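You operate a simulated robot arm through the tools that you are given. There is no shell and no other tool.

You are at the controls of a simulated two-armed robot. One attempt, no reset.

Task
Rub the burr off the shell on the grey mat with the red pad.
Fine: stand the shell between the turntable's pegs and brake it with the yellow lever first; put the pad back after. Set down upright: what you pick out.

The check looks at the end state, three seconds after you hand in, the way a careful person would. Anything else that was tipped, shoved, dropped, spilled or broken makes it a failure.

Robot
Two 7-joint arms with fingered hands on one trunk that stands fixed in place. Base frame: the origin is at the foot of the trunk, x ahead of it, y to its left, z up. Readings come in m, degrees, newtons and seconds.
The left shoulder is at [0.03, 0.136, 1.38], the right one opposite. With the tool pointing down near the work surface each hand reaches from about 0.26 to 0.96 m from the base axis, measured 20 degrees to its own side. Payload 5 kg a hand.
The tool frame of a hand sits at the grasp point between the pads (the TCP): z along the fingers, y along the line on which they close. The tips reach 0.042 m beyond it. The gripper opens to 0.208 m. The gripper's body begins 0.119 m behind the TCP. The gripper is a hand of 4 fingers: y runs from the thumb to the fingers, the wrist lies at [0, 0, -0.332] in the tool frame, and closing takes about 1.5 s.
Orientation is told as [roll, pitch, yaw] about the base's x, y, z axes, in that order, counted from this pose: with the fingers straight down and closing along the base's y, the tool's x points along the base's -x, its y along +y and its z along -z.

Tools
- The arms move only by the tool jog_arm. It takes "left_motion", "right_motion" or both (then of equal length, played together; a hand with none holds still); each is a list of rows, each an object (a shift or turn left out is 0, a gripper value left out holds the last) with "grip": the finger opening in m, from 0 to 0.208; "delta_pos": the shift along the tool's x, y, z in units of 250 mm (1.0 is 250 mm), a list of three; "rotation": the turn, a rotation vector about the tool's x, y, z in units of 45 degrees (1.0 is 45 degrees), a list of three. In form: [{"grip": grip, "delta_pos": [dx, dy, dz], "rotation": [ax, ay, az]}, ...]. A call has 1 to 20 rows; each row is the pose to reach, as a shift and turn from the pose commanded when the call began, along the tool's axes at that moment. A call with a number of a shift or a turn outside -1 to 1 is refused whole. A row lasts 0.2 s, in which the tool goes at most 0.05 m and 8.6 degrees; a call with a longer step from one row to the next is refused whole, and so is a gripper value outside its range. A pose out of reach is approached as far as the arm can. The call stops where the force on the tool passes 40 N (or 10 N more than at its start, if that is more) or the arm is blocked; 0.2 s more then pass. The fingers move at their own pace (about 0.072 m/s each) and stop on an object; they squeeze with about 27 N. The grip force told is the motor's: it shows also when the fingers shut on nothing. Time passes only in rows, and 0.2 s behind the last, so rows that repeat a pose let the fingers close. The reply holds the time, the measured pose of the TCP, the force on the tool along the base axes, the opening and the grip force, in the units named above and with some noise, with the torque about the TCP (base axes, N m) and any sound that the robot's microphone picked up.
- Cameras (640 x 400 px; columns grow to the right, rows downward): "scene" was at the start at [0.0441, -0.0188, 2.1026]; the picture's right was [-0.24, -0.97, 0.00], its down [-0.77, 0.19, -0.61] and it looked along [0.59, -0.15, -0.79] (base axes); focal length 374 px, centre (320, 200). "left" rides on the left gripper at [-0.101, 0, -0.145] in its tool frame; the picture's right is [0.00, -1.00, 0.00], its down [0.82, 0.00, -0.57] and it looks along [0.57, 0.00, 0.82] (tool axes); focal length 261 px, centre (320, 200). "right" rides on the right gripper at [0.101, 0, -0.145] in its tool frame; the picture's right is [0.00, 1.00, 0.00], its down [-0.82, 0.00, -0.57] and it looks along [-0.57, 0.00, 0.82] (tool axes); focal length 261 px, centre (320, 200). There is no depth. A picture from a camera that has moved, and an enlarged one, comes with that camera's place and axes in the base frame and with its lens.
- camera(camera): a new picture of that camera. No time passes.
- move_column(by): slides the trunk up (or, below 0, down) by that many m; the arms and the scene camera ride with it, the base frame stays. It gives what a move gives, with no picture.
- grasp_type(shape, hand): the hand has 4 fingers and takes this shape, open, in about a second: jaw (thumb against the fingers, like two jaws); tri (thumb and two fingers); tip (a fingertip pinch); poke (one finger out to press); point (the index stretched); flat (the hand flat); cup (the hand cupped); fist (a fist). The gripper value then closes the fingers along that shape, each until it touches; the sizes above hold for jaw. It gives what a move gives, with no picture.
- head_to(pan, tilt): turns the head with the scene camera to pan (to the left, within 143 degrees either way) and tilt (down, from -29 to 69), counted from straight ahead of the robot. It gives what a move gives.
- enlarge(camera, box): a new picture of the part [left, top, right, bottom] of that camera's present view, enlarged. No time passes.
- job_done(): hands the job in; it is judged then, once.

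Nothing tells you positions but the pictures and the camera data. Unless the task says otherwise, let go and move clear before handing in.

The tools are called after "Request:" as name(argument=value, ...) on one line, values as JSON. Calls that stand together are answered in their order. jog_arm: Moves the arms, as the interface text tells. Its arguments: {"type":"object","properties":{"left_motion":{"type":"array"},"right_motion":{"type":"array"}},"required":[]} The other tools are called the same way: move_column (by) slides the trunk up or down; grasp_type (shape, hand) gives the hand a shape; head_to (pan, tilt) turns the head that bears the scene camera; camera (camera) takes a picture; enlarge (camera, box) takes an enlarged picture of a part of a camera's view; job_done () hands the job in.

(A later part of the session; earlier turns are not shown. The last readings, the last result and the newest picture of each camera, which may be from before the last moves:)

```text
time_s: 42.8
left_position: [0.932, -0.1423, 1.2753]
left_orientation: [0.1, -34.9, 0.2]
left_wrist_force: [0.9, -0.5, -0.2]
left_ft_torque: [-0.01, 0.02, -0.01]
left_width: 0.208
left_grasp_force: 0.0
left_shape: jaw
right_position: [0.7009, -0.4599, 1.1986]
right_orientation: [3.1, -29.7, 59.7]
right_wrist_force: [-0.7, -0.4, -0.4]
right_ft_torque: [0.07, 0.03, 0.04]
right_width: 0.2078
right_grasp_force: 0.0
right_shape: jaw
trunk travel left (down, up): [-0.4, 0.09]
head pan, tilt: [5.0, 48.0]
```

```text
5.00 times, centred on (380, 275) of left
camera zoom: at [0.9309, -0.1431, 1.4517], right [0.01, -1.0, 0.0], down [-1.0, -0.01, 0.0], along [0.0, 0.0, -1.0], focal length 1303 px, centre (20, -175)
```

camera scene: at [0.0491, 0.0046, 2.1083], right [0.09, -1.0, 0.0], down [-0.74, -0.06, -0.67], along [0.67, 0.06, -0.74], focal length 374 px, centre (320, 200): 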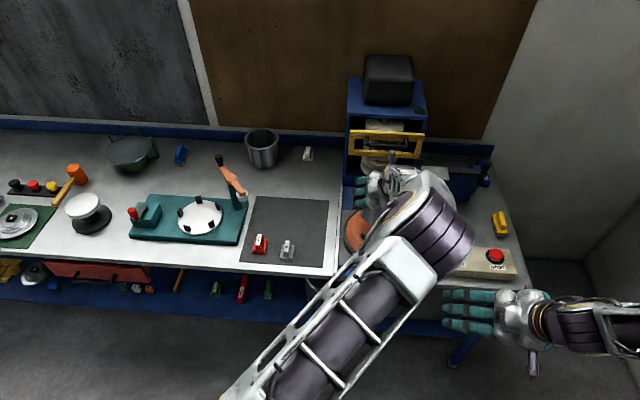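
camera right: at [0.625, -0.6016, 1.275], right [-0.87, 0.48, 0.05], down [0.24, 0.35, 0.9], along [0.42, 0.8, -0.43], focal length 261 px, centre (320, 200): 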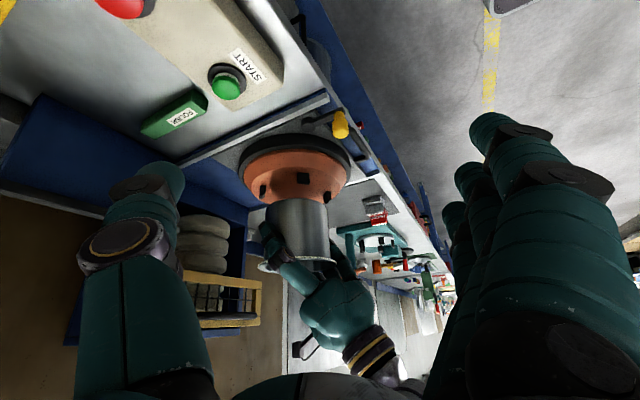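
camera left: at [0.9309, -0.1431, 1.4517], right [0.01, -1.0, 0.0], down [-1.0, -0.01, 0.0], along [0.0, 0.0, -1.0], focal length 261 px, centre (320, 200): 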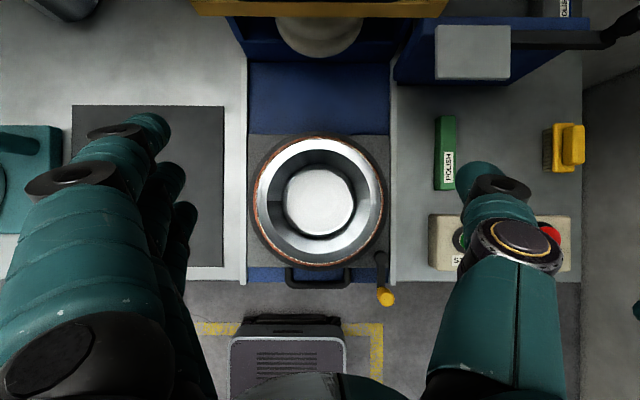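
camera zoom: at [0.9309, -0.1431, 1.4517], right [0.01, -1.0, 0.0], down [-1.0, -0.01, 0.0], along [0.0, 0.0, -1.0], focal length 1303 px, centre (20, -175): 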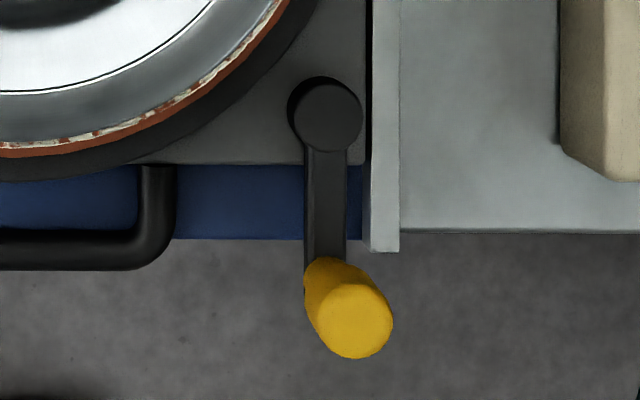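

The lever pivots just above plate level, so it could in principle swing either way; I'll test gently to the left first. First I clear the left hand over to the mat side while unwinding the right hand's rotation.

Request:
jog_arm(left_motion=[{"delta_pos": [0.03, 0.16, -0.045]}, {"delta_pos": [0.06, 0.33, -0.09]}, {"delta_pos": [0.09, 0.5, -0.135]}, {"delta_pos": [0.12, 0.67, -0.18]}, {"delta_pos": [0.15, 0.84, -0.225]}, {"delta_pos": [0.177, 1.0, -0.27]}])

Request:
jog_arm(left_motion=[{"delta_pos": [0, 0.17, 0]}, {"delta_pos": [0, 0.34, 0]}, {"delta_pos": [0, 0.5, 0]}, {"delta_pos": [0, 0.66, 0]}, {"delta_pos": [0, 0.7, 0]}], right_motion=[{"rotation": [0.05, 0.07, 0.164]}, {"rotation": [0.101, 0.141, 0.328]}, {"rotation": [0.152, 0.212, 0.492]}, {"rotation": [0.203, 0.283, 0.6565]}, {"rotation": [0.203, 0.283, 0.6565]}])

Request:
jog_arm(right_motion=[{"rotation": [0.05, 0.07, 0.164], "grip": 0.1}, {"rotation": [0.101, 0.141, 0.328], "grip": 0.0}, {"rotation": [0.152, 0.212, 0.492], "grip": 0.0}, {"rotation": [0.203, 0.283, 0.6565], "grip": 0.0}, {"rotation": [0.203, 0.283, 0.6565], "grip": 0.0}, {"rotation": [0.203, 0.283, 0.6565], "grip": 0.0}, {"rotation": [0.203, 0.283, 0.6565], "grip": 0.0}, {"rotation": [0.203, 0.283, 0.6565], "grip": 0.0}])

Request:
camera(camera="right")

Request:
camera(camera="scene")

```text
time_s: 44.2
left_position: [0.8553, 0.1083, 1.3052]
left_orientation: [-0.1, -34.9, 0.0]
left_wrist_force: [-0.9, 0.1, 1.0]
left_ft_torque: [0.03, -0.05, 0.05]
left_width: 0.2082
left_grasp_force: 0.1
left_shape: jaw
right_position: [0.7012, -0.4569, 1.2006]
right_orientation: [3.0, -29.8, 59.6]
right_wrist_force: [-0.9, 1.6, 0.9]
right_ft_torque: [-0.21, 0.02, -0.05]
right_width: 0.208
right_grasp_force: 0.1
right_shape: jaw
trunk travel left (down, up): [-0.4, 0.09]
head pan, tilt: [5.0, 48.0]
```

```text
time_s: 45.4
left_position: [0.8556, 0.2787, 1.3077]
left_orientation: [0.1, -35.0, -0.2]
left_wrist_force: [-0.1, -1.0, 0.4]
left_ft_torque: [0.2, -0.02, 0.13]
left_width: 0.2078
left_grasp_force: 0.1
left_shape: jaw
right_position: [0.7, -0.4612, 1.1984]
right_orientation: [5.7, -14.5, 28.8]
right_wrist_force: [-0.3, -1.0, 0.3]
right_ft_torque: [0.18, -0.07, 0.01]
right_width: 0.2078
right_grasp_force: 0.1
right_shape: jaw
trunk travel left (down, up): [-0.4, 0.09]
head pan, tilt: [5.0, 48.0]
```

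```text
time_s: 47.2
left_position: [0.8555, 0.2812, 1.3055]
left_orientation: [0.0, -35.0, 0.1]
left_wrist_force: [0.0, 0.7, -0.7]
left_ft_torque: [0.03, 0.0, 0.04]
left_width: 0.2077
left_grasp_force: 0.1
left_shape: jaw
right_position: [0.7005, -0.4606, 1.2]
right_orientation: [0.1, 0.0, -0.1]
right_wrist_force: [-0.6, -0.7, -0.1]
right_ft_torque: [0.04, -0.03, 0.03]
right_width: 0.0
right_grasp_force: 21.3
right_shape: jaw
trunk travel left (down, up): [-0.4, 0.09]
head pan, tilt: [5.0, 48.0]
```

```text
taken
camera right: at [0.5992, -0.4596, 1.3442], right [0.01, 1.0, 0.0], down [0.82, -0.01, 0.57], along [0.57, 0.0, -0.82], focal length 261 px, centre (320, 200)
```

right: 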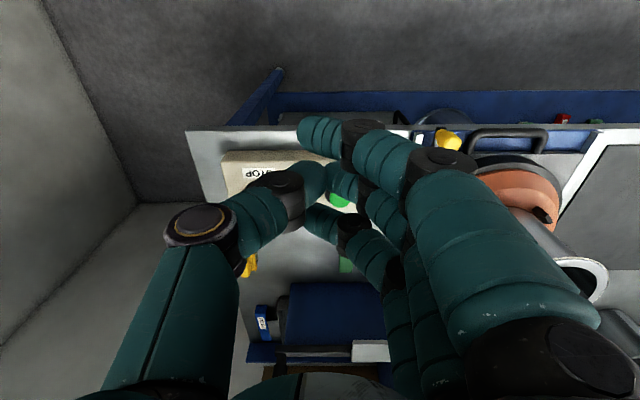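

```text
taken
camera scene: at [0.0496, 0.0053, 2.1083], right [0.09, -1.0, 0.0], down [-0.74, -0.06, -0.67], along [0.67, 0.06, -0.74], focal length 374 px, centre (320, 200)
```

scene: 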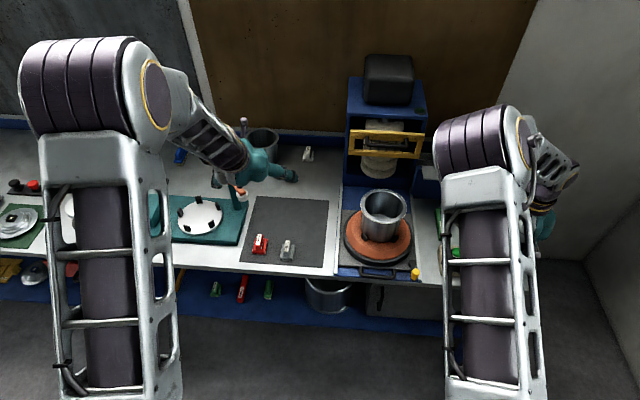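

The closed jaw is bulky. I'll try the "poke" shape, a single finger, which suits pushing the small knob better.

Request:
grasp_type(hand="right", shape="poke")

Request:
camera(camera="right")

```text
time_s: 48.1
left_position: [0.8552, 0.2828, 1.305]
left_orientation: [0.0, -35.0, 0.1]
left_wrist_force: [-0.1, -0.7, 0.4]
left_ft_torque: [0.0, 0.01, -0.03]
left_width: 0.2079
left_grasp_force: 0.1
left_shape: jaw
right_position: [0.7003, -0.4586, 1.199]
right_orientation: [0.1, 0.0, 0.0]
right_wrist_force: [-0.6, -0.2, 1.5]
right_ft_torque: [-0.02, 0.01, 0.01]
right_width: 0.0
right_grasp_force: 0.0
right_shape: poke
trunk travel left (down, up): [-0.4, 0.09]
head pan, tilt: [5.0, 48.0]
```

```text
taken
camera right: at [0.5995, -0.4591, 1.3442], right [0.01, 1.0, 0.0], down [0.82, 0.0, 0.57], along [0.57, 0.0, -0.82], focal length 261 px, centre (320, 200)
```

right: 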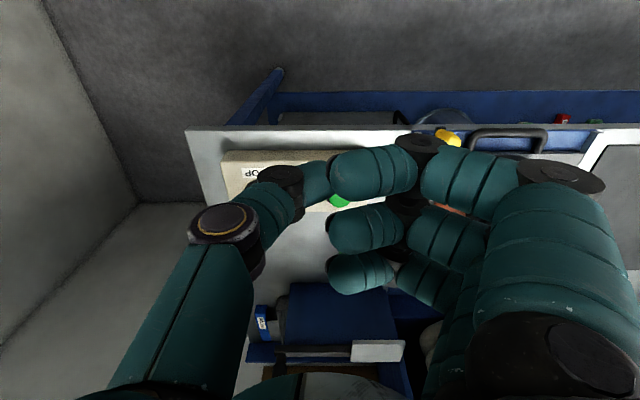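

That shape curls all fingers inward. Trying "point" (index stretched).

Request:
grasp_type(hand="right", shape="point")

Request:
camera(camera="right")

Request:
enlarge(camera="scene", box=[400, 130, 600, 300])

```text
time_s: 49.0
left_position: [0.8565, 0.2814, 1.3052]
left_orientation: [0.0, -35.0, 0.2]
left_wrist_force: [0.0, 0.6, -1.0]
left_ft_torque: [0.0, 0.01, 0.01]
left_width: 0.2082
left_grasp_force: 0.0
left_shape: jaw
right_position: [0.7008, -0.4595, 1.199]
right_orientation: [0.1, 0.0, 0.0]
right_wrist_force: [-0.3, 0.2, 0.0]
right_ft_torque: [-0.03, -0.01, -0.01]
right_width: 0.2018
right_grasp_force: 0.0
right_shape: point
trunk travel left (down, up): [-0.4, 0.09]
head pan, tilt: [5.0, 48.0]
```

```text
taken
camera right: at [0.5996, -0.459, 1.3441], right [0.01, 1.0, 0.0], down [0.82, 0.0, 0.57], along [0.57, 0.0, -0.82], focal length 261 px, centre (320, 200)
```

right: 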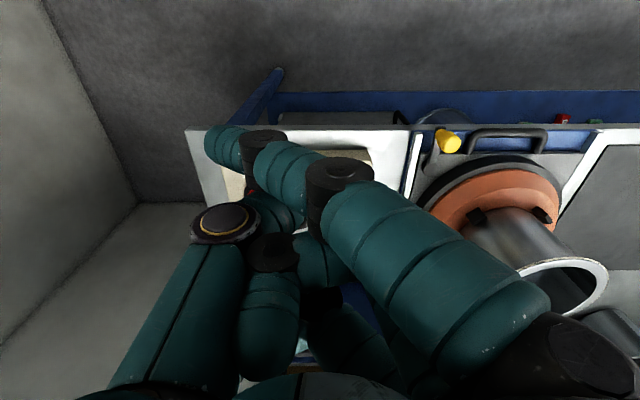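

```text
2.35 times, centred on (500, 215) of scene
camera zoom: at [0.0502, 0.0061, 2.1082], right [0.09, -1.0, 0.0], down [-0.74, -0.06, -0.67], along [0.67, 0.06, -0.74], focal length 880 px, centre (-104, 165)
```

zoom: 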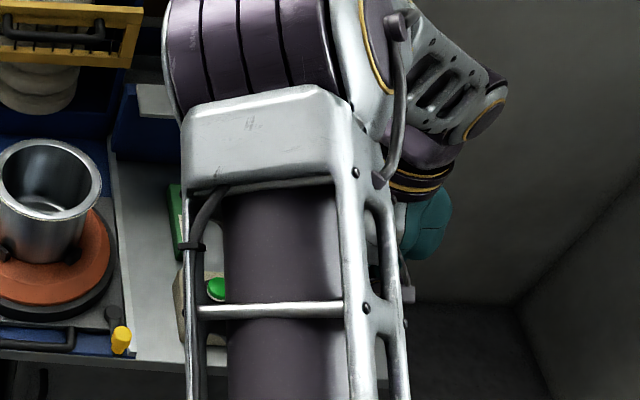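

The "point" finger angles off too much to be predictable. I'll go back to the jaw and instead grip the knob from above, with thumb and fingers along the lever direction (yaw +90), and swing it along its arc.

Request:
grasp_type(hand="right", shape="jaw")

Request:
jog_arm(right_motion=[{"rotation": [0, 0, -0.16], "grip": 0.1}, {"rotation": [0, 0, -0.32], "grip": 0.1}, {"rotation": [0, 0, -0.48], "grip": 0.1}, {"rotation": [0, 0, -0.64], "grip": 0.1}, {"rotation": [0, 0, -0.8], "grip": 0.1}, {"rotation": [0, 0, -0.96], "grip": 0.1}, {"rotation": [0, 0, -1.0], "grip": 0.1}])

Request:
jog_arm(right_motion=[{"rotation": [0, 0, -0.16]}, {"rotation": [0, 0, -0.32]}, {"rotation": [0, 0, -0.48]}, {"rotation": [0, 0, -0.64]}, {"rotation": [0, 0, -0.8]}, {"rotation": [0, 0, -0.96]}, {"rotation": [0, 0, -1.0]}, {"rotation": [0, 0, -1.0]}])

Request:
camera(camera="right")

```text
time_s: 49.9
left_position: [0.8561, 0.2813, 1.3061]
left_orientation: [0.0, -35.0, 0.0]
left_wrist_force: [0.0, 0.1, 0.5]
left_ft_torque: [0.0, -0.01, -0.01]
left_width: 0.2081
left_grasp_force: 0.0
left_shape: jaw
right_position: [0.7011, -0.4588, 1.1999]
right_orientation: [0.0, 0.0, 0.1]
right_wrist_force: [0.0, -0.3, 0.0]
right_ft_torque: [0.01, -0.04, 0.0]
right_width: 0.2079
right_grasp_force: 0.0
right_shape: jaw
trunk travel left (down, up): [-0.4, 0.09]
head pan, tilt: [5.0, 48.0]
```

```text
time_s: 51.5
left_position: [0.8554, 0.2827, 1.3059]
left_orientation: [0.0, -35.1, 0.1]
left_wrist_force: [0.8, 0.2, -0.4]
left_ft_torque: [0.0, 0.02, 0.02]
left_width: 0.208
left_grasp_force: 0.1
left_shape: jaw
right_position: [0.7003, -0.4608, 1.1989]
right_orientation: [0.0, 0.0, 45.1]
right_wrist_force: [-0.4, 0.4, -0.1]
right_ft_torque: [-0.01, 0.01, -0.03]
right_width: 0.1009
right_grasp_force: 0.1
right_shape: jaw
trunk travel left (down, up): [-0.4, 0.09]
head pan, tilt: [5.0, 48.0]
```

```text
time_s: 53.3
left_position: [0.856, 0.2809, 1.3064]
left_orientation: [0.1, -35.0, 0.2]
left_wrist_force: [0.2, 0.0, -0.1]
left_ft_torque: [0.02, -0.04, 0.03]
left_width: 0.2079
left_grasp_force: 0.1
left_shape: jaw
right_position: [0.7014, -0.4608, 1.2]
right_orientation: [0.0, -0.1, 90.0]
right_wrist_force: [0.5, 0.5, 0.4]
right_ft_torque: [-0.01, 0.01, -0.01]
right_width: 0.101
right_grasp_force: 0.0
right_shape: jaw
trunk travel left (down, up): [-0.4, 0.09]
head pan, tilt: [5.0, 48.0]
```

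```text
taken
camera right: at [0.6998, -0.5607, 1.3443], right [-1.0, 0.0, 0.0], down [0.0, 0.82, 0.57], along [0.0, 0.57, -0.82], focal length 261 px, centre (320, 200)
```

right: 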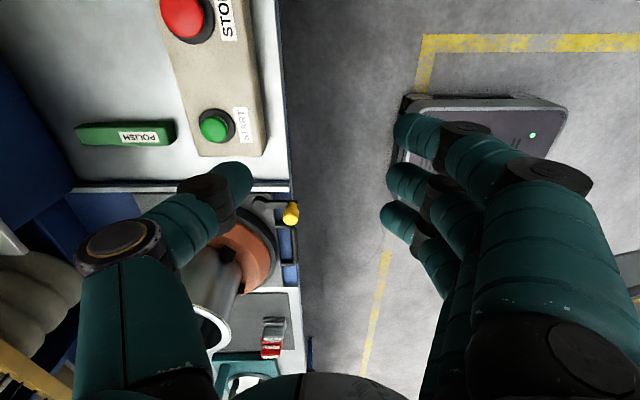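

The right hand is yawed 90° with the thumb on the pivot side. Moving it above the knob.

Request:
jog_arm(right_motion=[{"delta_pos": [-0.16, -0.04, 0.0]}, {"delta_pos": [-0.32, -0.085, 0.06]}, {"delta_pos": [-0.48, -0.13, 0.13]}, {"delta_pos": [-0.64, -0.17, 0.2]}, {"delta_pos": [-0.793, -0.21, 0.28]}, {"delta_pos": [-0.793, -0.21, 0.32]}, {"delta_pos": [-0.793, -0.21, 0.32]}])

Request:
camera(camera="right")

Request:
enlarge(camera="right", box=[240, 150, 400, 290])

Request:
camera(camera="scene")

```text
time_s: 54.9
left_position: [0.8557, 0.2817, 1.3051]
left_orientation: [0.0, -35.0, 0.2]
left_wrist_force: [0.6, 0.8, 0.6]
left_ft_torque: [-0.07, -0.01, -0.03]
left_width: 0.208
left_grasp_force: 0.1
left_shape: jaw
right_position: [0.754, -0.2599, 1.1195]
right_orientation: [-0.1, 0.1, 89.9]
right_wrist_force: [-0.6, 0.0, 1.1]
right_ft_torque: [-0.03, 0.01, -0.02]
right_width: 0.1011
right_grasp_force: 0.0
right_shape: jaw
trunk travel left (down, up): [-0.4, 0.09]
head pan, tilt: [5.0, 48.0]
```

```text
taken
camera right: at [0.7528, -0.3614, 1.2641], right [-1.0, 0.0, 0.0], down [0.0, 0.82, 0.57], along [0.0, 0.57, -0.82], focal length 261 px, centre (320, 200)
```

right: 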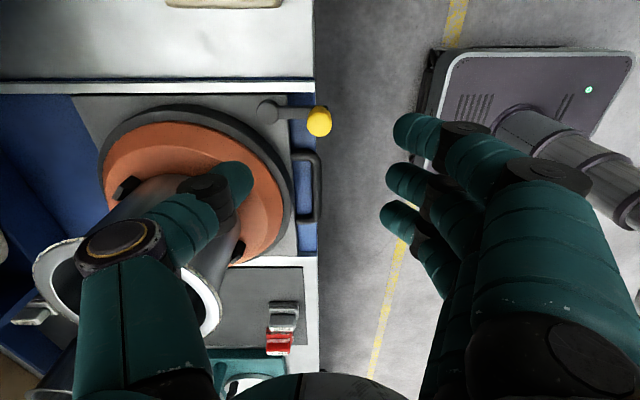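

```text
2.86 times, centred on (320, 220) of right
camera zoom: at [0.7528, -0.3614, 1.2641], right [-1.0, 0.0, 0.0], down [0.0, 0.82, 0.57], along [0.0, 0.57, -0.82], focal length 745 px, centre (320, 143)
```

zoom: 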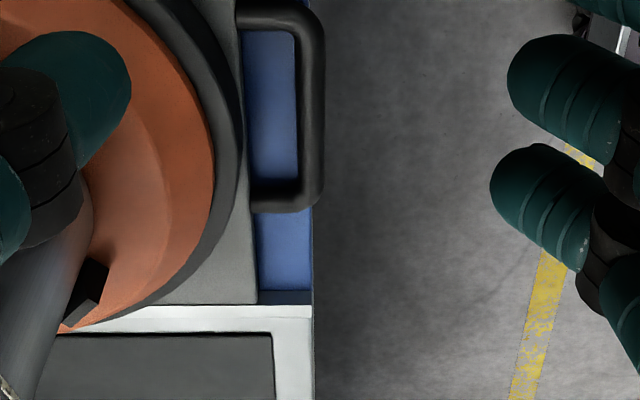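

```text
taken
camera scene: at [0.0499, 0.0072, 2.1083], right [0.09, -1.0, 0.0], down [-0.74, -0.07, -0.67], along [0.67, 0.06, -0.74], focal length 374 px, centre (320, 200)
```

scene: 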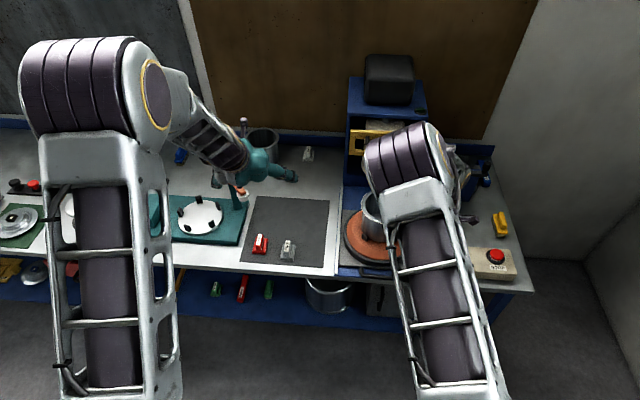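

The knob is straight ahead below; I'll enlarge it for exact alignment.

Request:
enlarge(camera="right", box=[240, 80, 350, 160])

Request:
enlarge(camera="right", box=[100, 0, 340, 150])

```text
5.00 times, centred on (295, 120) of right
camera zoom: at [0.7528, -0.3614, 1.2641], right [-1.0, 0.0, 0.0], down [0.0, 0.82, 0.57], along [0.0, 0.57, -0.82], focal length 1303 px, centre (445, 600)
```

zoom: 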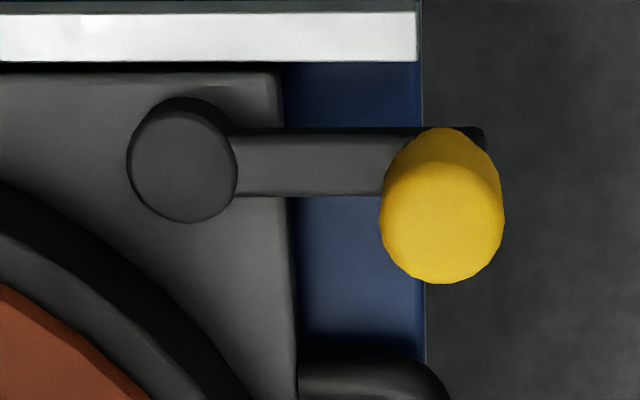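

```text
2.67 times, centred on (220, 75) of right
camera zoom: at [0.7528, -0.3614, 1.2641], right [-1.0, 0.0, 0.0], down [0.0, 0.82, 0.57], along [0.0, 0.57, -0.82], focal length 695 px, centre (587, 533)
```

zoom: 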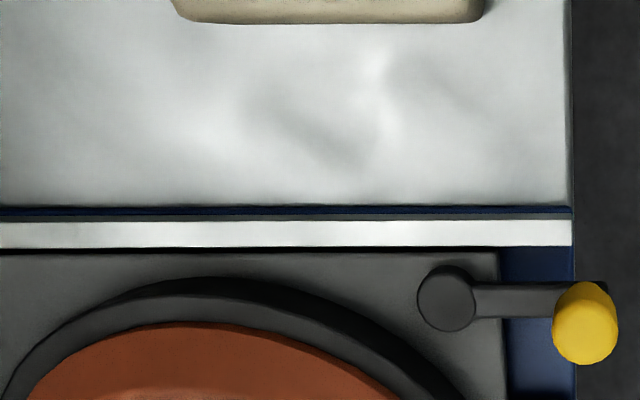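

Knob centre is at (0.7535, -0.2655), 27 mm across; pivot at (0.816, -0.267). I narrow the fingers to 70 mm, correct y by -5 mm and descend around the knob.

Request:
jog_arm(right_motion=[{"delta_pos": [0.02, 0, 0.0], "grip": 0.07}, {"delta_pos": [0.02, 0, 0.1], "grip": 0.07}, {"delta_pos": [0.02, 0, 0.2], "grip": 0.07}, {"delta_pos": [0.02, 0, 0.3], "grip": 0.07}, {"delta_pos": [0.02, 0, 0.4], "grip": 0.07}, {"delta_pos": [0.02, 0, 0.47], "grip": 0.07}, {"delta_pos": [0.02, 0, 0.514], "grip": 0.07}, {"delta_pos": [0.02, 0, 0.514], "grip": 0.07}])

Request:
camera(camera="right")

Request:
enlarge(camera="right", box=[230, 120, 390, 240])

```text
time_s: 56.7
left_position: [0.8562, 0.282, 1.3066]
left_orientation: [0.1, -35.0, 0.1]
left_wrist_force: [0.3, -0.2, 0.2]
left_ft_torque: [0.0, -0.01, -0.01]
left_width: 0.2076
left_grasp_force: 0.0
left_shape: jaw
right_position: [0.7534, -0.2664, 0.9912]
right_orientation: [0.0, 0.0, 90.0]
right_wrist_force: [-0.3, -0.3, 0.1]
right_ft_torque: [-0.01, -0.05, 0.03]
right_width: 0.0706
right_grasp_force: 0.0
right_shape: jaw
trunk travel left (down, up): [-0.4, 0.09]
head pan, tilt: [5.0, 48.0]
```

```text
taken
camera right: at [0.7527, -0.3673, 1.1359], right [-1.0, 0.01, 0.0], down [0.0, 0.82, 0.57], along [0.0, 0.57, -0.82], focal length 261 px, centre (320, 200)
```

right: 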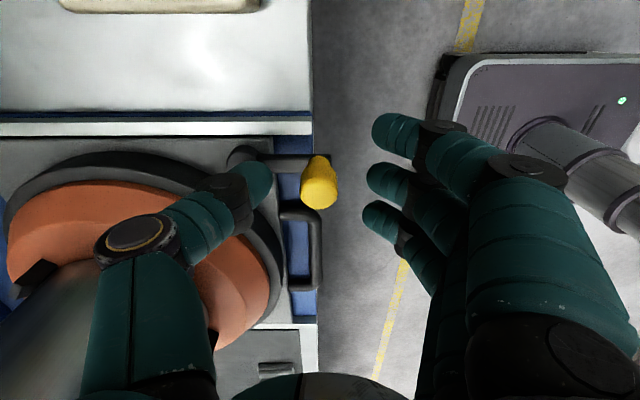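

```text
3.33 times, centred on (310, 180) of right
camera zoom: at [0.7527, -0.3673, 1.1359], right [-1.0, 0.01, 0.0], down [0.0, 0.82, 0.57], along [0.0, 0.57, -0.82], focal length 869 px, centre (353, 267)
```

zoom: 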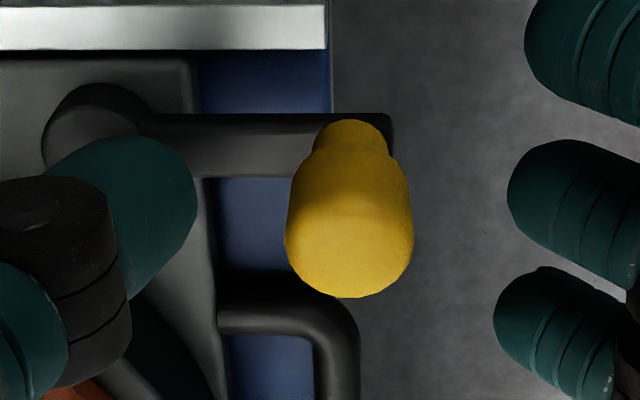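

The knob sits centred between thumb and middle finger. Closing on it.

Request:
jog_arm(right_motion=[{"grip": 0.045}, {"grip": 0.03}, {"grip": 0.015}, {"grip": 0.01}, {"grip": 0.01}, {"grip": 0.01}])

Request:
enlarge(camera="right", box=[230, 120, 390, 240])

```text
time_s: 58.1
left_position: [0.8577, 0.2814, 1.3057]
left_orientation: [0.0, -35.0, 0.1]
left_wrist_force: [0.1, -0.1, -0.1]
left_ft_torque: [-0.05, 0.0, 0.01]
left_width: 0.2079
left_grasp_force: 0.0
left_shape: jaw
right_position: [0.755, -0.2665, 0.9901]
right_orientation: [-0.1, 0.0, 90.0]
right_wrist_force: [11.6, -0.9, -2.1]
right_ft_torque: [-0.03, -0.14, 0.01]
right_width: 0.0069
right_grasp_force: 26.8
right_shape: jaw
trunk travel left (down, up): [-0.4, 0.09]
head pan, tilt: [5.0, 48.0]
```

```text
3.33 times, centred on (310, 180) of right
camera zoom: at [0.7545, -0.3673, 1.1358], right [-1.0, 0.0, 0.0], down [0.0, 0.82, 0.57], along [0.0, 0.57, -0.82], focal length 869 px, centre (353, 267)
```

zoom: 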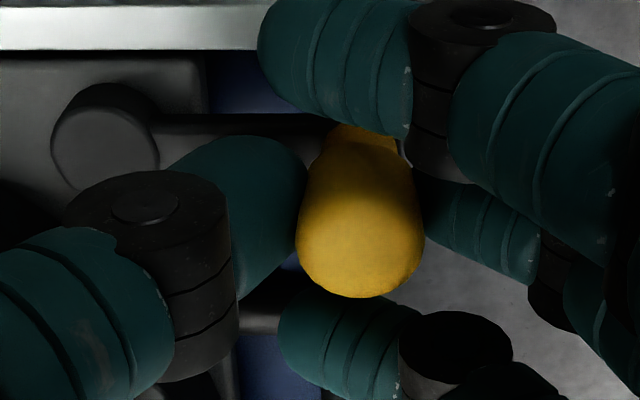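

The knob is wrapped between thumb and fingers. I ease the hand 2 mm forward to relieve side load and try a small 10° swing to the left.

Request:
jog_arm(right_motion=[{"delta_pos": [0, -0.008, 0]}, {"delta_pos": [-0.0146, -0.0085, 0], "rotation": [0, 0, 0.074]}, {"delta_pos": [-0.0292, -0.01, 0], "rotation": [0, 0, 0.148]}, {"delta_pos": [-0.0438, -0.012, 0], "rotation": [0, 0, 0.222]}, {"delta_pos": [-0.0438, -0.012, 0], "rotation": [0, 0, 0.222]}])

Request:
enlarge(camera="right", box=[230, 120, 390, 240])

```text
time_s: 59.3
left_position: [0.8576, 0.2827, 1.3043]
left_orientation: [0.0, -35.0, 0.2]
left_wrist_force: [0.4, 0.4, -0.7]
left_ft_torque: [-0.08, -0.01, -0.07]
left_width: 0.2078
left_grasp_force: 0.1
left_shape: jaw
right_position: [0.7578, -0.2536, 0.9894]
right_orientation: [0.1, -0.1, 80.1]
right_wrist_force: [10.8, -10.1, -3.1]
right_ft_torque: [-0.24, -0.25, 0.13]
right_width: 0.0057
right_grasp_force: 26.7
right_shape: jaw
trunk travel left (down, up): [-0.4, 0.09]
head pan, tilt: [5.0, 48.0]
```

```text
3.33 times, centred on (310, 180) of right
camera zoom: at [0.74, -0.3524, 1.1347], right [-0.98, 0.18, 0.0], down [0.15, 0.81, 0.57], along [0.1, 0.56, -0.82], focal length 869 px, centre (353, 267)
```

zoom: 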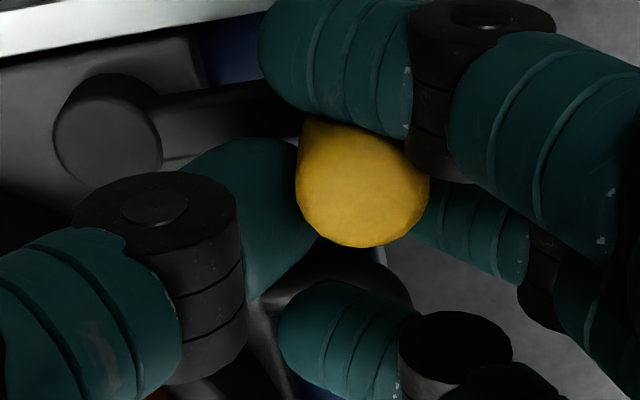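

The knob resists to the left (10 N, no lever motion), so that is its stop. I return and try the same small swing to the right.

Request:
jog_arm(right_motion=[{"delta_pos": [0.022, -0.002, 0], "rotation": [0, 0, -0.111]}, {"delta_pos": [0.044, -0.004, 0], "rotation": [0, 0, -0.222]}, {"delta_pos": [0.058, -0.008, 0], "rotation": [0, 0, -0.296]}, {"delta_pos": [0.073, -0.012, 0], "rotation": [0, 0, -0.37]}, {"delta_pos": [0.0867, -0.0153, 0], "rotation": [0, 0, -0.444]}, {"delta_pos": [0.0867, -0.0153, 0], "rotation": [0, 0, -0.444]}])

Request:
enlarge(camera="right", box=[230, 120, 390, 240])

```text
time_s: 60.7
left_position: [0.8576, 0.2824, 1.3056]
left_orientation: [0.0, -35.0, 0.0]
left_wrist_force: [-0.2, 0.1, -0.5]
left_ft_torque: [-0.04, 0.0, -0.02]
left_width: 0.2079
left_grasp_force: 0.1
left_shape: jaw
right_position: [0.7587, -0.2762, 0.9896]
right_orientation: [0.0, -0.1, 100.0]
right_wrist_force: [14.3, 8.5, -7.4]
right_ft_torque: [0.34, -0.26, 0.32]
right_width: 0.0056
right_grasp_force: 26.8
right_shape: jaw
trunk travel left (down, up): [-0.4, 0.09]
head pan, tilt: [5.0, 48.0]
```

```text
3.33 times, centred on (310, 180) of right
camera zoom: at [0.7751, -0.3762, 1.1351], right [-0.99, -0.17, 0.0], down [-0.14, 0.81, 0.57], along [-0.1, 0.56, -0.82], focal length 869 px, centre (353, 267)
```

zoom: 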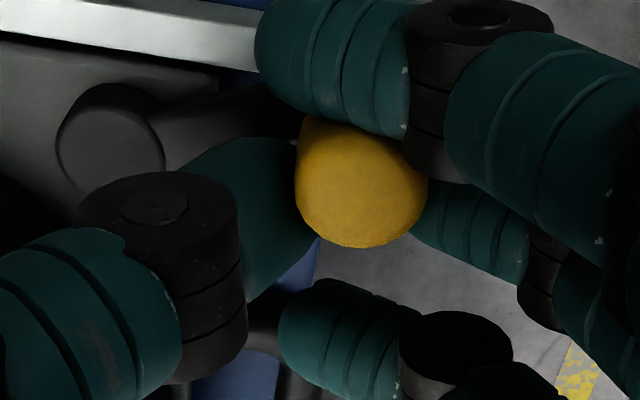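

The lever moves to the right (about 19° so far) and the tray hasn't budged. I continue the swing along the arc to about 50°.

Request:
jog_arm(right_motion=[{"delta_pos": [0.032, -0.003, 0], "rotation": [0, 0, -0.14]}, {"delta_pos": [0.0644, -0.008, 0], "rotation": [0, 0, -0.28]}, {"delta_pos": [0.093, -0.019, 0], "rotation": [0, 0, -0.42]}, {"delta_pos": [0.121, -0.0315, 0], "rotation": [0, 0, -0.5556]}, {"delta_pos": [0.121, -0.0315, 0], "rotation": [0, 0, -0.5556]}])

Request:
camera(camera="right")

Request:
enlarge(camera="right", box=[220, 120, 380, 240])

```text
time_s: 61.9
left_position: [0.8575, 0.2827, 1.3042]
left_orientation: [-0.1, -34.9, 0.2]
left_wrist_force: [-0.6, 0.4, -0.4]
left_ft_torque: [0.01, -0.01, -0.03]
left_width: 0.2079
left_grasp_force: 0.0
left_shape: jaw
right_position: [0.7707, -0.3034, 0.9905]
right_orientation: [0.0, -0.1, 125.1]
right_wrist_force: [11.1, 19.8, -8.2]
right_ft_torque: [0.62, -0.1, 0.42]
right_width: 0.0055
right_grasp_force: 26.4
right_shape: jaw
trunk travel left (down, up): [-0.4, 0.09]
head pan, tilt: [5.0, 48.0]
```

```text
taken
camera right: at [0.8281, -0.3864, 1.1352], right [-0.82, -0.57, 0.0], down [-0.47, 0.67, 0.57], along [-0.33, 0.47, -0.82], focal length 261 px, centre (320, 200)
```

right: 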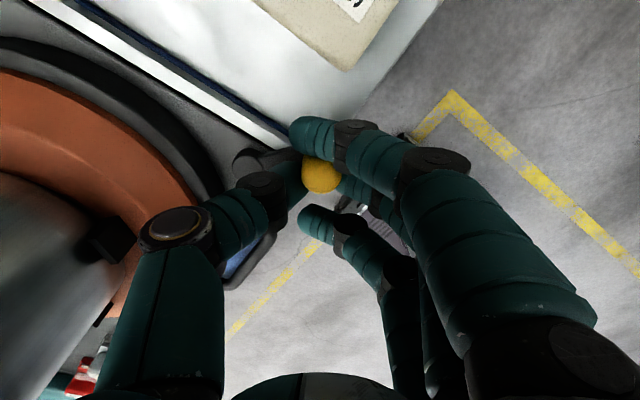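

```text
3.33 times, centred on (300, 180) of right
camera zoom: at [0.8281, -0.3864, 1.1352], right [-0.82, -0.57, 0.0], down [-0.47, 0.67, 0.57], along [-0.33, 0.47, -0.82], focal length 869 px, centre (387, 267)
```

zoom: 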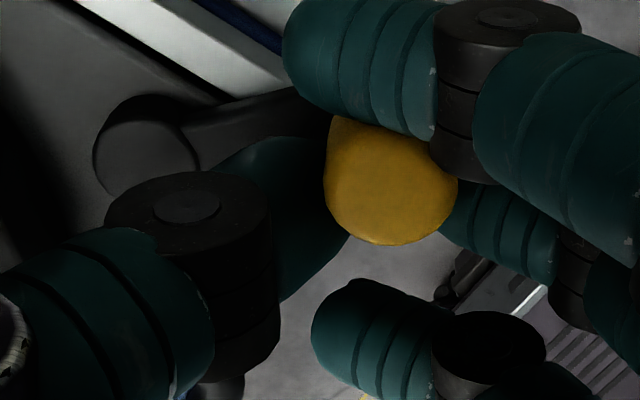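

The lever is at about 52° and still following with modest resistance. Continuing to about 75°.

Request:
jog_arm(right_motion=[{"delta_pos": [0.03, -0.006, 0], "rotation": [0, 0, -0.11]}, {"delta_pos": [0.061, -0.0145, 0], "rotation": [0, 0, -0.222]}, {"delta_pos": [0.0918, -0.0235, 0], "rotation": [0, 0, -0.333]}, {"delta_pos": [0.0918, -0.0235, 0], "rotation": [0, 0, -0.333]}])

Request:
enlarge(camera="right", box=[200, 90, 400, 240])

```text
time_s: 62.9
left_position: [0.8558, 0.2854, 1.3048]
left_orientation: [-0.2, -35.0, 0.3]
left_wrist_force: [0.8, 1.3, -0.1]
left_ft_torque: [-0.02, -0.01, -0.03]
left_width: 0.2077
left_grasp_force: 0.1
left_shape: jaw
right_position: [0.7885, -0.3151, 0.9914]
right_orientation: [-0.2, -0.1, 140.2]
right_wrist_force: [0.6, 35.6, -5.4]
right_ft_torque: [1.0, 0.04, 0.39]
right_width: 0.0063
right_grasp_force: 26.8
right_shape: jaw
trunk travel left (down, up): [-0.4, 0.09]
head pan, tilt: [5.0, 48.0]
```

```text
2.67 times, centred on (300, 165) of right
camera zoom: at [0.865, -0.3804, 1.1365], right [-0.64, -0.76, 0.0], down [-0.63, 0.53, 0.57], along [-0.44, 0.37, -0.82], focal length 695 px, centre (373, 293)
```

zoom: 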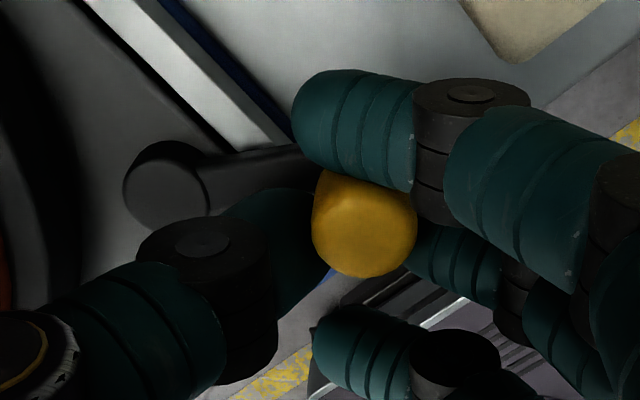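

The lever is at ~73°; most of the 35 N is radial (I'm pulling outward). I'll move inward a few mm and continue tangentially.

Request:
jog_arm(right_motion=[{"delta_pos": [-0.0102, -0.0123, 0]}, {"delta_pos": [0.006, -0.02, 0], "rotation": [0, 0, -0.09]}, {"delta_pos": [0.021, -0.03, 0], "rotation": [0, 0, -0.18]}, {"delta_pos": [0.0365, -0.0387, 0], "rotation": [0, 0, -0.267]}, {"delta_pos": [0.0365, -0.0387, 0], "rotation": [0, 0, -0.267]}])

Request:
enlarge(camera="right", box=[200, 90, 400, 240])

```text
time_s: 64.1
left_position: [0.8544, 0.2838, 1.3047]
left_orientation: [-0.1, -35.0, 0.2]
left_wrist_force: [0.0, 0.2, 0.1]
left_ft_torque: [-0.01, 0.05, 0.02]
left_width: 0.2079
left_grasp_force: 0.0
left_shape: jaw
right_position: [0.8, -0.3177, 0.9922]
right_orientation: [-0.1, 0.0, 152.0]
right_wrist_force: [-2.9, 27.6, -0.2]
right_ft_torque: [0.7, 0.07, -0.1]
right_width: 0.0063
right_grasp_force: 27.0
right_shape: jaw
trunk travel left (down, up): [-0.4, 0.09]
head pan, tilt: [5.0, 48.0]
```

```text
2.67 times, centred on (300, 165) of right
camera zoom: at [0.8892, -0.3652, 1.1364], right [-0.47, -0.88, 0.0], down [-0.72, 0.39, 0.57], along [-0.5, 0.27, -0.82], focal length 695 px, centre (373, 293)
```

zoom: 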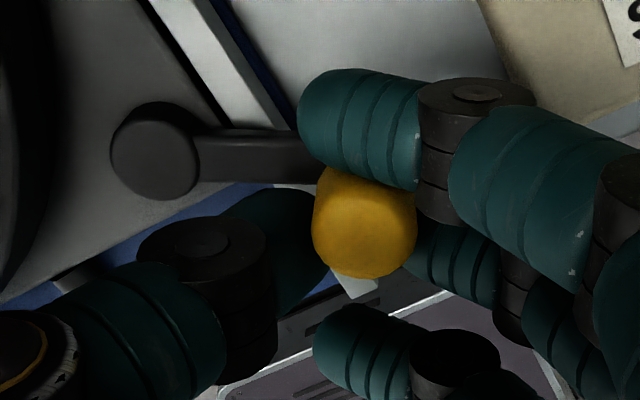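

Lever at ~86° with little tangential resistance. I'll go a bit further to find its stop.

Request:
jog_arm(right_motion=[{"delta_pos": [-0.005, -0.012, 0]}, {"delta_pos": [0.015, -0.02, 0], "rotation": [0, 0, -0.07]}, {"delta_pos": [0.034, -0.027, 0], "rotation": [0, 0, -0.14]}, {"delta_pos": [0.0536, -0.034, 0], "rotation": [0, 0, -0.2]}, {"delta_pos": [0.0536, -0.034, 0], "rotation": [0, 0, -0.2]}])

Request:
enlarge(camera="right", box=[200, 90, 400, 240])

```text
time_s: 65.3
left_position: [0.8559, 0.2825, 1.3056]
left_orientation: [0.0, -35.0, 0.1]
left_wrist_force: [0.3, 0.3, -0.1]
left_ft_torque: [-0.02, -0.02, -0.02]
left_width: 0.208
left_grasp_force: 0.0
left_shape: jaw
right_position: [0.8164, -0.3175, 0.9922]
right_orientation: [0.0, 0.0, 161.0]
right_wrist_force: [-1.9, 15.2, -2.6]
right_ft_torque: [0.42, 0.08, -0.36]
right_width: 0.0057
right_grasp_force: 27.2
right_shape: jaw
trunk travel left (down, up): [-0.4, 0.09]
head pan, tilt: [5.0, 48.0]
```

```text
2.67 times, centred on (300, 165) of right
camera zoom: at [0.9112, -0.3511, 1.1364], right [-0.33, -0.94, 0.0], down [-0.77, 0.27, 0.57], along [-0.54, 0.19, -0.82], focal length 695 px, centre (373, 293)
```

zoom: 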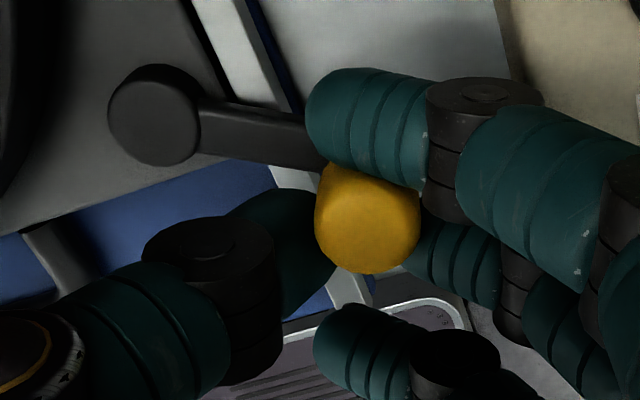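

Careful: the pivot itself has shifted in the images — the lever reached its stop at about 60° and after that I pushed the sliding tray ~46 mm back along its rails. I'll release the knob, lift clear and confirm, then bring the tray back by its handle.

Request:
jog_arm(right_motion=[{"grip": 0.045}, {"grip": 0.045}, {"grip": 0.045}, {"grip": 0.045}, {"delta_pos": [0, 0, -0.06], "grip": 0.045}, {"delta_pos": [0, 0, -0.16], "grip": 0.045}, {"delta_pos": [0, 0, -0.3], "grip": 0.045}, {"delta_pos": [0, 0, -0.48], "grip": 0.045}, {"delta_pos": [0, 0, -0.64], "grip": 0.045}])

Request:
camera(camera="right")

Request:
camera(camera="scene")

```text
time_s: 67.3
left_position: [0.8557, 0.2828, 1.3056]
left_orientation: [-0.1, -35.1, 0.1]
left_wrist_force: [-0.8, 0.5, -0.3]
left_ft_torque: [-0.05, -0.06, 0.02]
left_width: 0.2079
left_grasp_force: 0.1
left_shape: jaw
right_position: [0.8154, -0.3184, 1.1511]
right_orientation: [0.0, -0.2, 161.0]
right_wrist_force: [-0.9, 0.4, -0.3]
right_ft_torque: [0.02, -0.11, -0.05]
right_width: 0.0447
right_grasp_force: 0.1
right_shape: jaw
trunk travel left (down, up): [-0.4, 0.09]
head pan, tilt: [5.0, 48.0]
```

```text
taken
camera right: at [0.9108, -0.3518, 1.2957], right [-0.33, -0.94, 0.0], down [-0.77, 0.27, 0.57], along [-0.54, 0.19, -0.82], focal length 261 px, centre (320, 200)
```

right: 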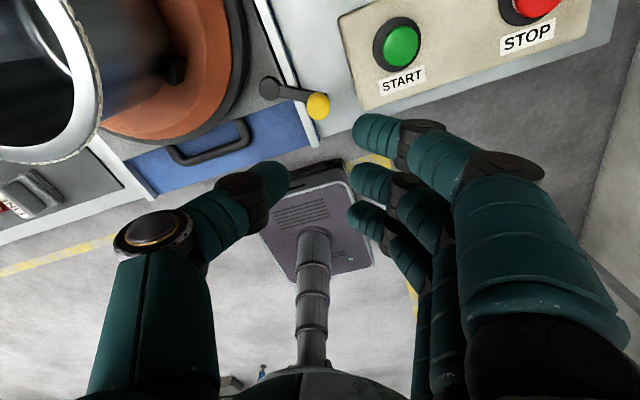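

```text
taken
camera scene: at [0.0489, 0.0064, 2.1083], right [0.09, -1.0, 0.0], down [-0.74, -0.07, -0.67], along [0.67, 0.06, -0.74], focal length 374 px, centre (320, 200)
```

scene: 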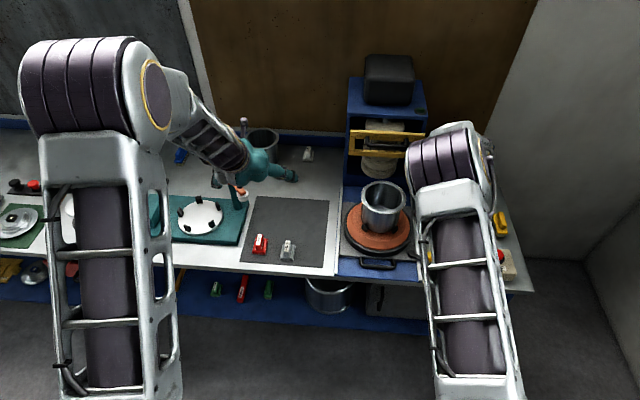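

Confirmed: the lever now rests at ~60° over the rail (its stop), but the tray with shell slid back ~46 mm. It slides easily, so I'll pull it back by its handle with the right thumb hooked inside the loop. First I unwind the yaw to 90° and move in front of the handle.

Request:
jog_arm(right_motion=[{"rotation": [0, 0, 0.16], "delta_pos": [0, 0, -0.05]}, {"rotation": [0, 0, 0.32], "delta_pos": [0, 0, -0.1]}, {"rotation": [0, 0, 0.48], "delta_pos": [0, 0, -0.1]}, {"rotation": [0, 0, 0.64], "delta_pos": [0, 0, -0.1]}, {"rotation": [0, 0, 0.79], "delta_pos": [0, 0, -0.1]}])

Request:
jog_arm(right_motion=[{"rotation": [0, 0, 0.16]}, {"rotation": [0, 0, 0.32]}, {"rotation": [0, 0, 0.48]}, {"rotation": [0, 0, 0.64]}, {"rotation": [0, 0, 0.79]}, {"rotation": [0, 0, 0.79]}])

```text
time_s: 68.5
left_position: [0.8552, 0.2814, 1.3051]
left_orientation: [0.0, -34.9, 0.0]
left_wrist_force: [-1.2, 1.1, -0.6]
left_ft_torque: [-0.02, 0.01, 0.0]
left_width: 0.208
left_grasp_force: 0.1
left_shape: jaw
right_position: [0.8172, -0.3186, 1.1761]
right_orientation: [-0.1, -0.1, 125.4]
right_wrist_force: [-0.3, 0.0, 0.3]
right_ft_torque: [0.0, 0.03, 0.0]
right_width: 0.0446
right_grasp_force: 0.0
right_shape: jaw
trunk travel left (down, up): [-0.4, 0.09]
head pan, tilt: [5.0, 48.0]
```

```text
time_s: 69.9
left_position: [0.8555, 0.2821, 1.3055]
left_orientation: [0.0, -34.9, 0.1]
left_wrist_force: [-0.7, -0.8, -1.3]
left_ft_torque: [-0.01, -0.03, 0.0]
left_width: 0.2077
left_grasp_force: 0.1
left_shape: jaw
right_position: [0.8155, -0.3191, 1.1753]
right_orientation: [0.0, -0.2, 89.8]
right_wrist_force: [-0.3, -0.5, -0.6]
right_ft_torque: [0.01, -0.01, 0.03]
right_width: 0.0447
right_grasp_force: 0.1
right_shape: jaw
trunk travel left (down, up): [-0.4, 0.09]
head pan, tilt: [5.0, 48.0]
```

Request:
jog_arm(right_motion=[{"delta_pos": [-0.02, 0.15, 0]}, {"delta_pos": [-0.12, 0.28, 0]}, {"delta_pos": [-0.28, 0.36, 0]}, {"delta_pos": [-0.44, 0.38, 0], "grip": 0.15}, {"delta_pos": [-0.6, 0.38, 0.06], "grip": 0.15}, {"delta_pos": [-0.72, 0.38, 0.14], "grip": 0.15}, {"delta_pos": [-0.72, 0.38, 0.2], "grip": 0.15}, {"delta_pos": [-0.72, 0.38, 0.2], "grip": 0.15}])

Request:
camera(camera="right")

Request:
enlarge(camera="right", box=[180, 80, 380, 240])

```text
time_s: 71.7
left_position: [0.8567, 0.2828, 1.3062]
left_orientation: [0.1, -35.0, 0.1]
left_wrist_force: [0.3, 1.1, 0.5]
left_ft_torque: [-0.03, -0.01, -0.06]
left_width: 0.208
left_grasp_force: 0.0
left_shape: jaw
right_position: [0.7215, -0.1371, 1.1254]
right_orientation: [0.1, 0.0, 89.9]
right_wrist_force: [-0.7, 0.2, 0.8]
right_ft_torque: [-0.02, -0.03, -0.01]
right_width: 0.1496
right_grasp_force: 0.0
right_shape: jaw
trunk travel left (down, up): [-0.4, 0.09]
head pan, tilt: [5.0, 48.0]
```

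```text
taken
camera right: at [0.72, -0.2386, 1.2709], right [-1.0, 0.01, 0.0], down [0.01, 0.82, 0.57], along [0.0, 0.57, -0.82], focal length 261 px, centre (320, 200)
```

right: 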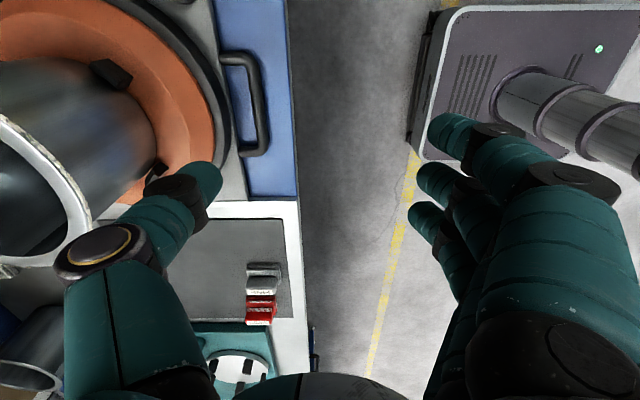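

```text
2.50 times, centred on (280, 160) of right
camera zoom: at [0.72, -0.2386, 1.2709], right [-1.0, 0.01, 0.0], down [0.01, 0.82, 0.57], along [0.0, 0.57, -0.82], focal length 652 px, centre (420, 300)
```

zoom: 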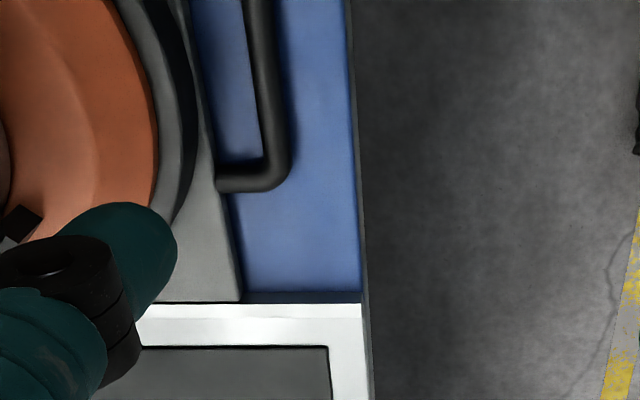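

The handle loop is a tight fit for the thumb near the disc. A safer way to bring the tray back is to grip the shell again with the left hand exactly as before and draw it (with pegs and tray) back in -x. I retract the right hand first.

Request:
jog_arm(right_motion=[{"delta_pos": [0.05, 0.1, -0.12]}, {"delta_pos": [0.15, 0.22, -0.2]}, {"delta_pos": [0.27, 0.34, -0.28]}, {"delta_pos": [0.4, 0.46, -0.36]}, {"delta_pos": [0.52, 0.58, -0.42]}, {"delta_pos": [0.65, 0.7, -0.46]}, {"delta_pos": [0.78, 0.8, -0.48]}, {"delta_pos": [0.8, 0.8, -0.48]}])

Request:
jog_arm(right_motion=[{"rotation": [0, 0, 0.16]}, {"rotation": [0, 0, 0.32]}, {"rotation": [0, 0, 0.48]}, {"rotation": [0, 0, 0.64]}, {"rotation": [0, 0, 0.8]}, {"rotation": [0, 0, 0.96]}], left_motion=[{"delta_pos": [-0.07, -0.16, 0.05]}, {"delta_pos": [-0.14, -0.32, 0.1]}, {"delta_pos": [-0.21, -0.48, 0.15]}, {"delta_pos": [-0.28, -0.64, 0.2]}, {"delta_pos": [-0.35, -0.8, 0.25]}, {"delta_pos": [-0.41, -0.95, 0.287]}])

Request:
camera(camera="scene")

```text
time_s: 73.5
left_position: [0.8581, 0.283, 1.3049]
left_orientation: [0.0, -35.0, 0.1]
left_wrist_force: [0.4, 1.2, -0.7]
left_ft_torque: [-0.06, 0.04, -0.04]
left_width: 0.2079
left_grasp_force: 0.0
left_shape: jaw
right_position: [0.5195, -0.3375, 1.2454]
right_orientation: [0.1, 0.0, 89.9]
right_wrist_force: [0.7, 1.1, -0.6]
right_ft_torque: [-0.06, 0.1, -0.02]
right_width: 0.1496
right_grasp_force: 0.1
right_shape: jaw
trunk travel left (down, up): [-0.4, 0.09]
head pan, tilt: [5.0, 48.0]
```

```text
time_s: 74.9
left_position: [0.9828, 0.0441, 1.3041]
left_orientation: [0.2, -35.0, 0.1]
left_wrist_force: [0.3, 0.9, 0.2]
left_ft_torque: [-0.1, 0.08, -0.03]
left_width: 0.2079
left_grasp_force: 0.0
left_shape: jaw
right_position: [0.5215, -0.3395, 1.2451]
right_orientation: [0.1, -0.1, 46.6]
right_wrist_force: [-0.3, -0.7, -0.7]
right_ft_torque: [0.16, 0.04, 0.03]
right_width: 0.1496
right_grasp_force: 0.1
right_shape: jaw
trunk travel left (down, up): [-0.4, 0.09]
head pan, tilt: [5.0, 48.0]
```

```text
taken
camera scene: at [0.0511, 0.0032, 2.1082], right [0.09, -1.0, 0.0], down [-0.74, -0.06, -0.67], along [0.67, 0.06, -0.74], focal length 374 px, centre (320, 200)
```

scene: 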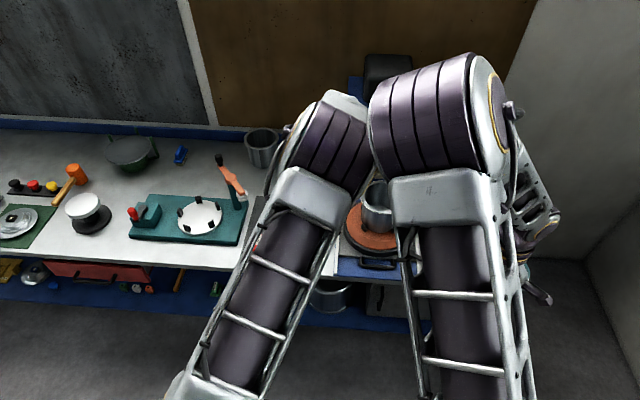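

The right elbow is in the way, so I move that arm further back to the right before the left hand goes over the shell.

Request:
jog_arm(right_motion=[{"delta_pos": [0.12, -0.025, -0.04], "rotation": [0, 0, 0.16]}, {"delta_pos": [0.25, -0.05, -0.08], "rotation": [0, 0, 0.32]}, {"delta_pos": [0.37, -0.075, -0.12], "rotation": [0, 0, 0.48]}, {"delta_pos": [0.5, -0.1, -0.16], "rotation": [0, 0, 0.64]}, {"delta_pos": [0.62, -0.125, -0.2], "rotation": [0, 0, 0.8]}, {"delta_pos": [0.74, -0.149, -0.24], "rotation": [0, 0, 0.96]}, {"delta_pos": [0.74, -0.149, -0.24], "rotation": [0, 0, 1.0]}])

Request:
camera(camera="scene")

Request:
camera(camera="left")

```text
time_s: 76.5
left_position: [0.9819, 0.045, 1.3039]
left_orientation: [0.1, -35.1, 0.1]
left_wrist_force: [0.0, 0.1, 1.0]
left_ft_torque: [-0.02, 0.02, -0.02]
left_width: 0.208
left_grasp_force: 0.1
left_shape: jaw
right_position: [0.4217, -0.4989, 1.3054]
right_orientation: [0.0, 0.0, 1.6]
right_wrist_force: [0.3, 0.4, -1.4]
right_ft_torque: [0.01, 0.03, -0.04]
right_width: 0.1496
right_grasp_force: 0.0
right_shape: jaw
trunk travel left (down, up): [-0.4, 0.09]
head pan, tilt: [5.0, 48.0]
```

```text
taken
camera scene: at [0.0506, 0.0066, 2.1082], right [0.09, -1.0, 0.0], down [-0.74, -0.06, -0.67], along [0.67, 0.06, -0.74], focal length 374 px, centre (320, 200)
```

scene: 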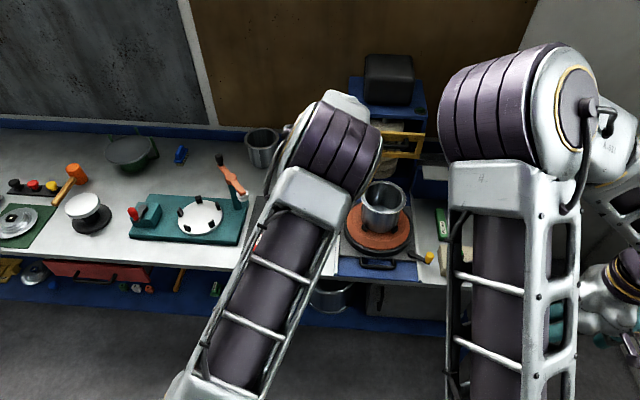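

```text
taken
camera left: at [0.9812, 0.0444, 1.4813], right [0.01, -1.0, 0.0], down [-1.0, -0.01, 0.0], along [0.0, 0.0, -1.0], focal length 261 px, centre (320, 200)
```

left: 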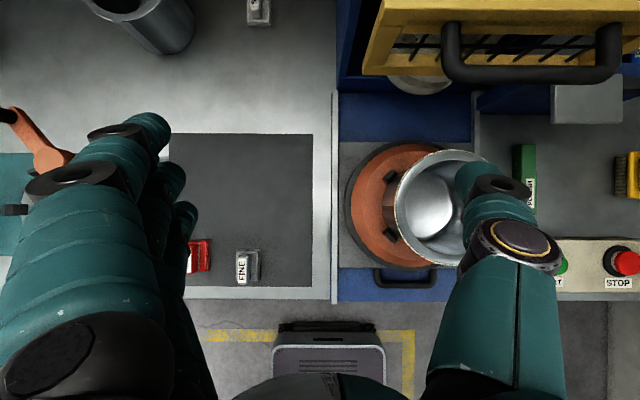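

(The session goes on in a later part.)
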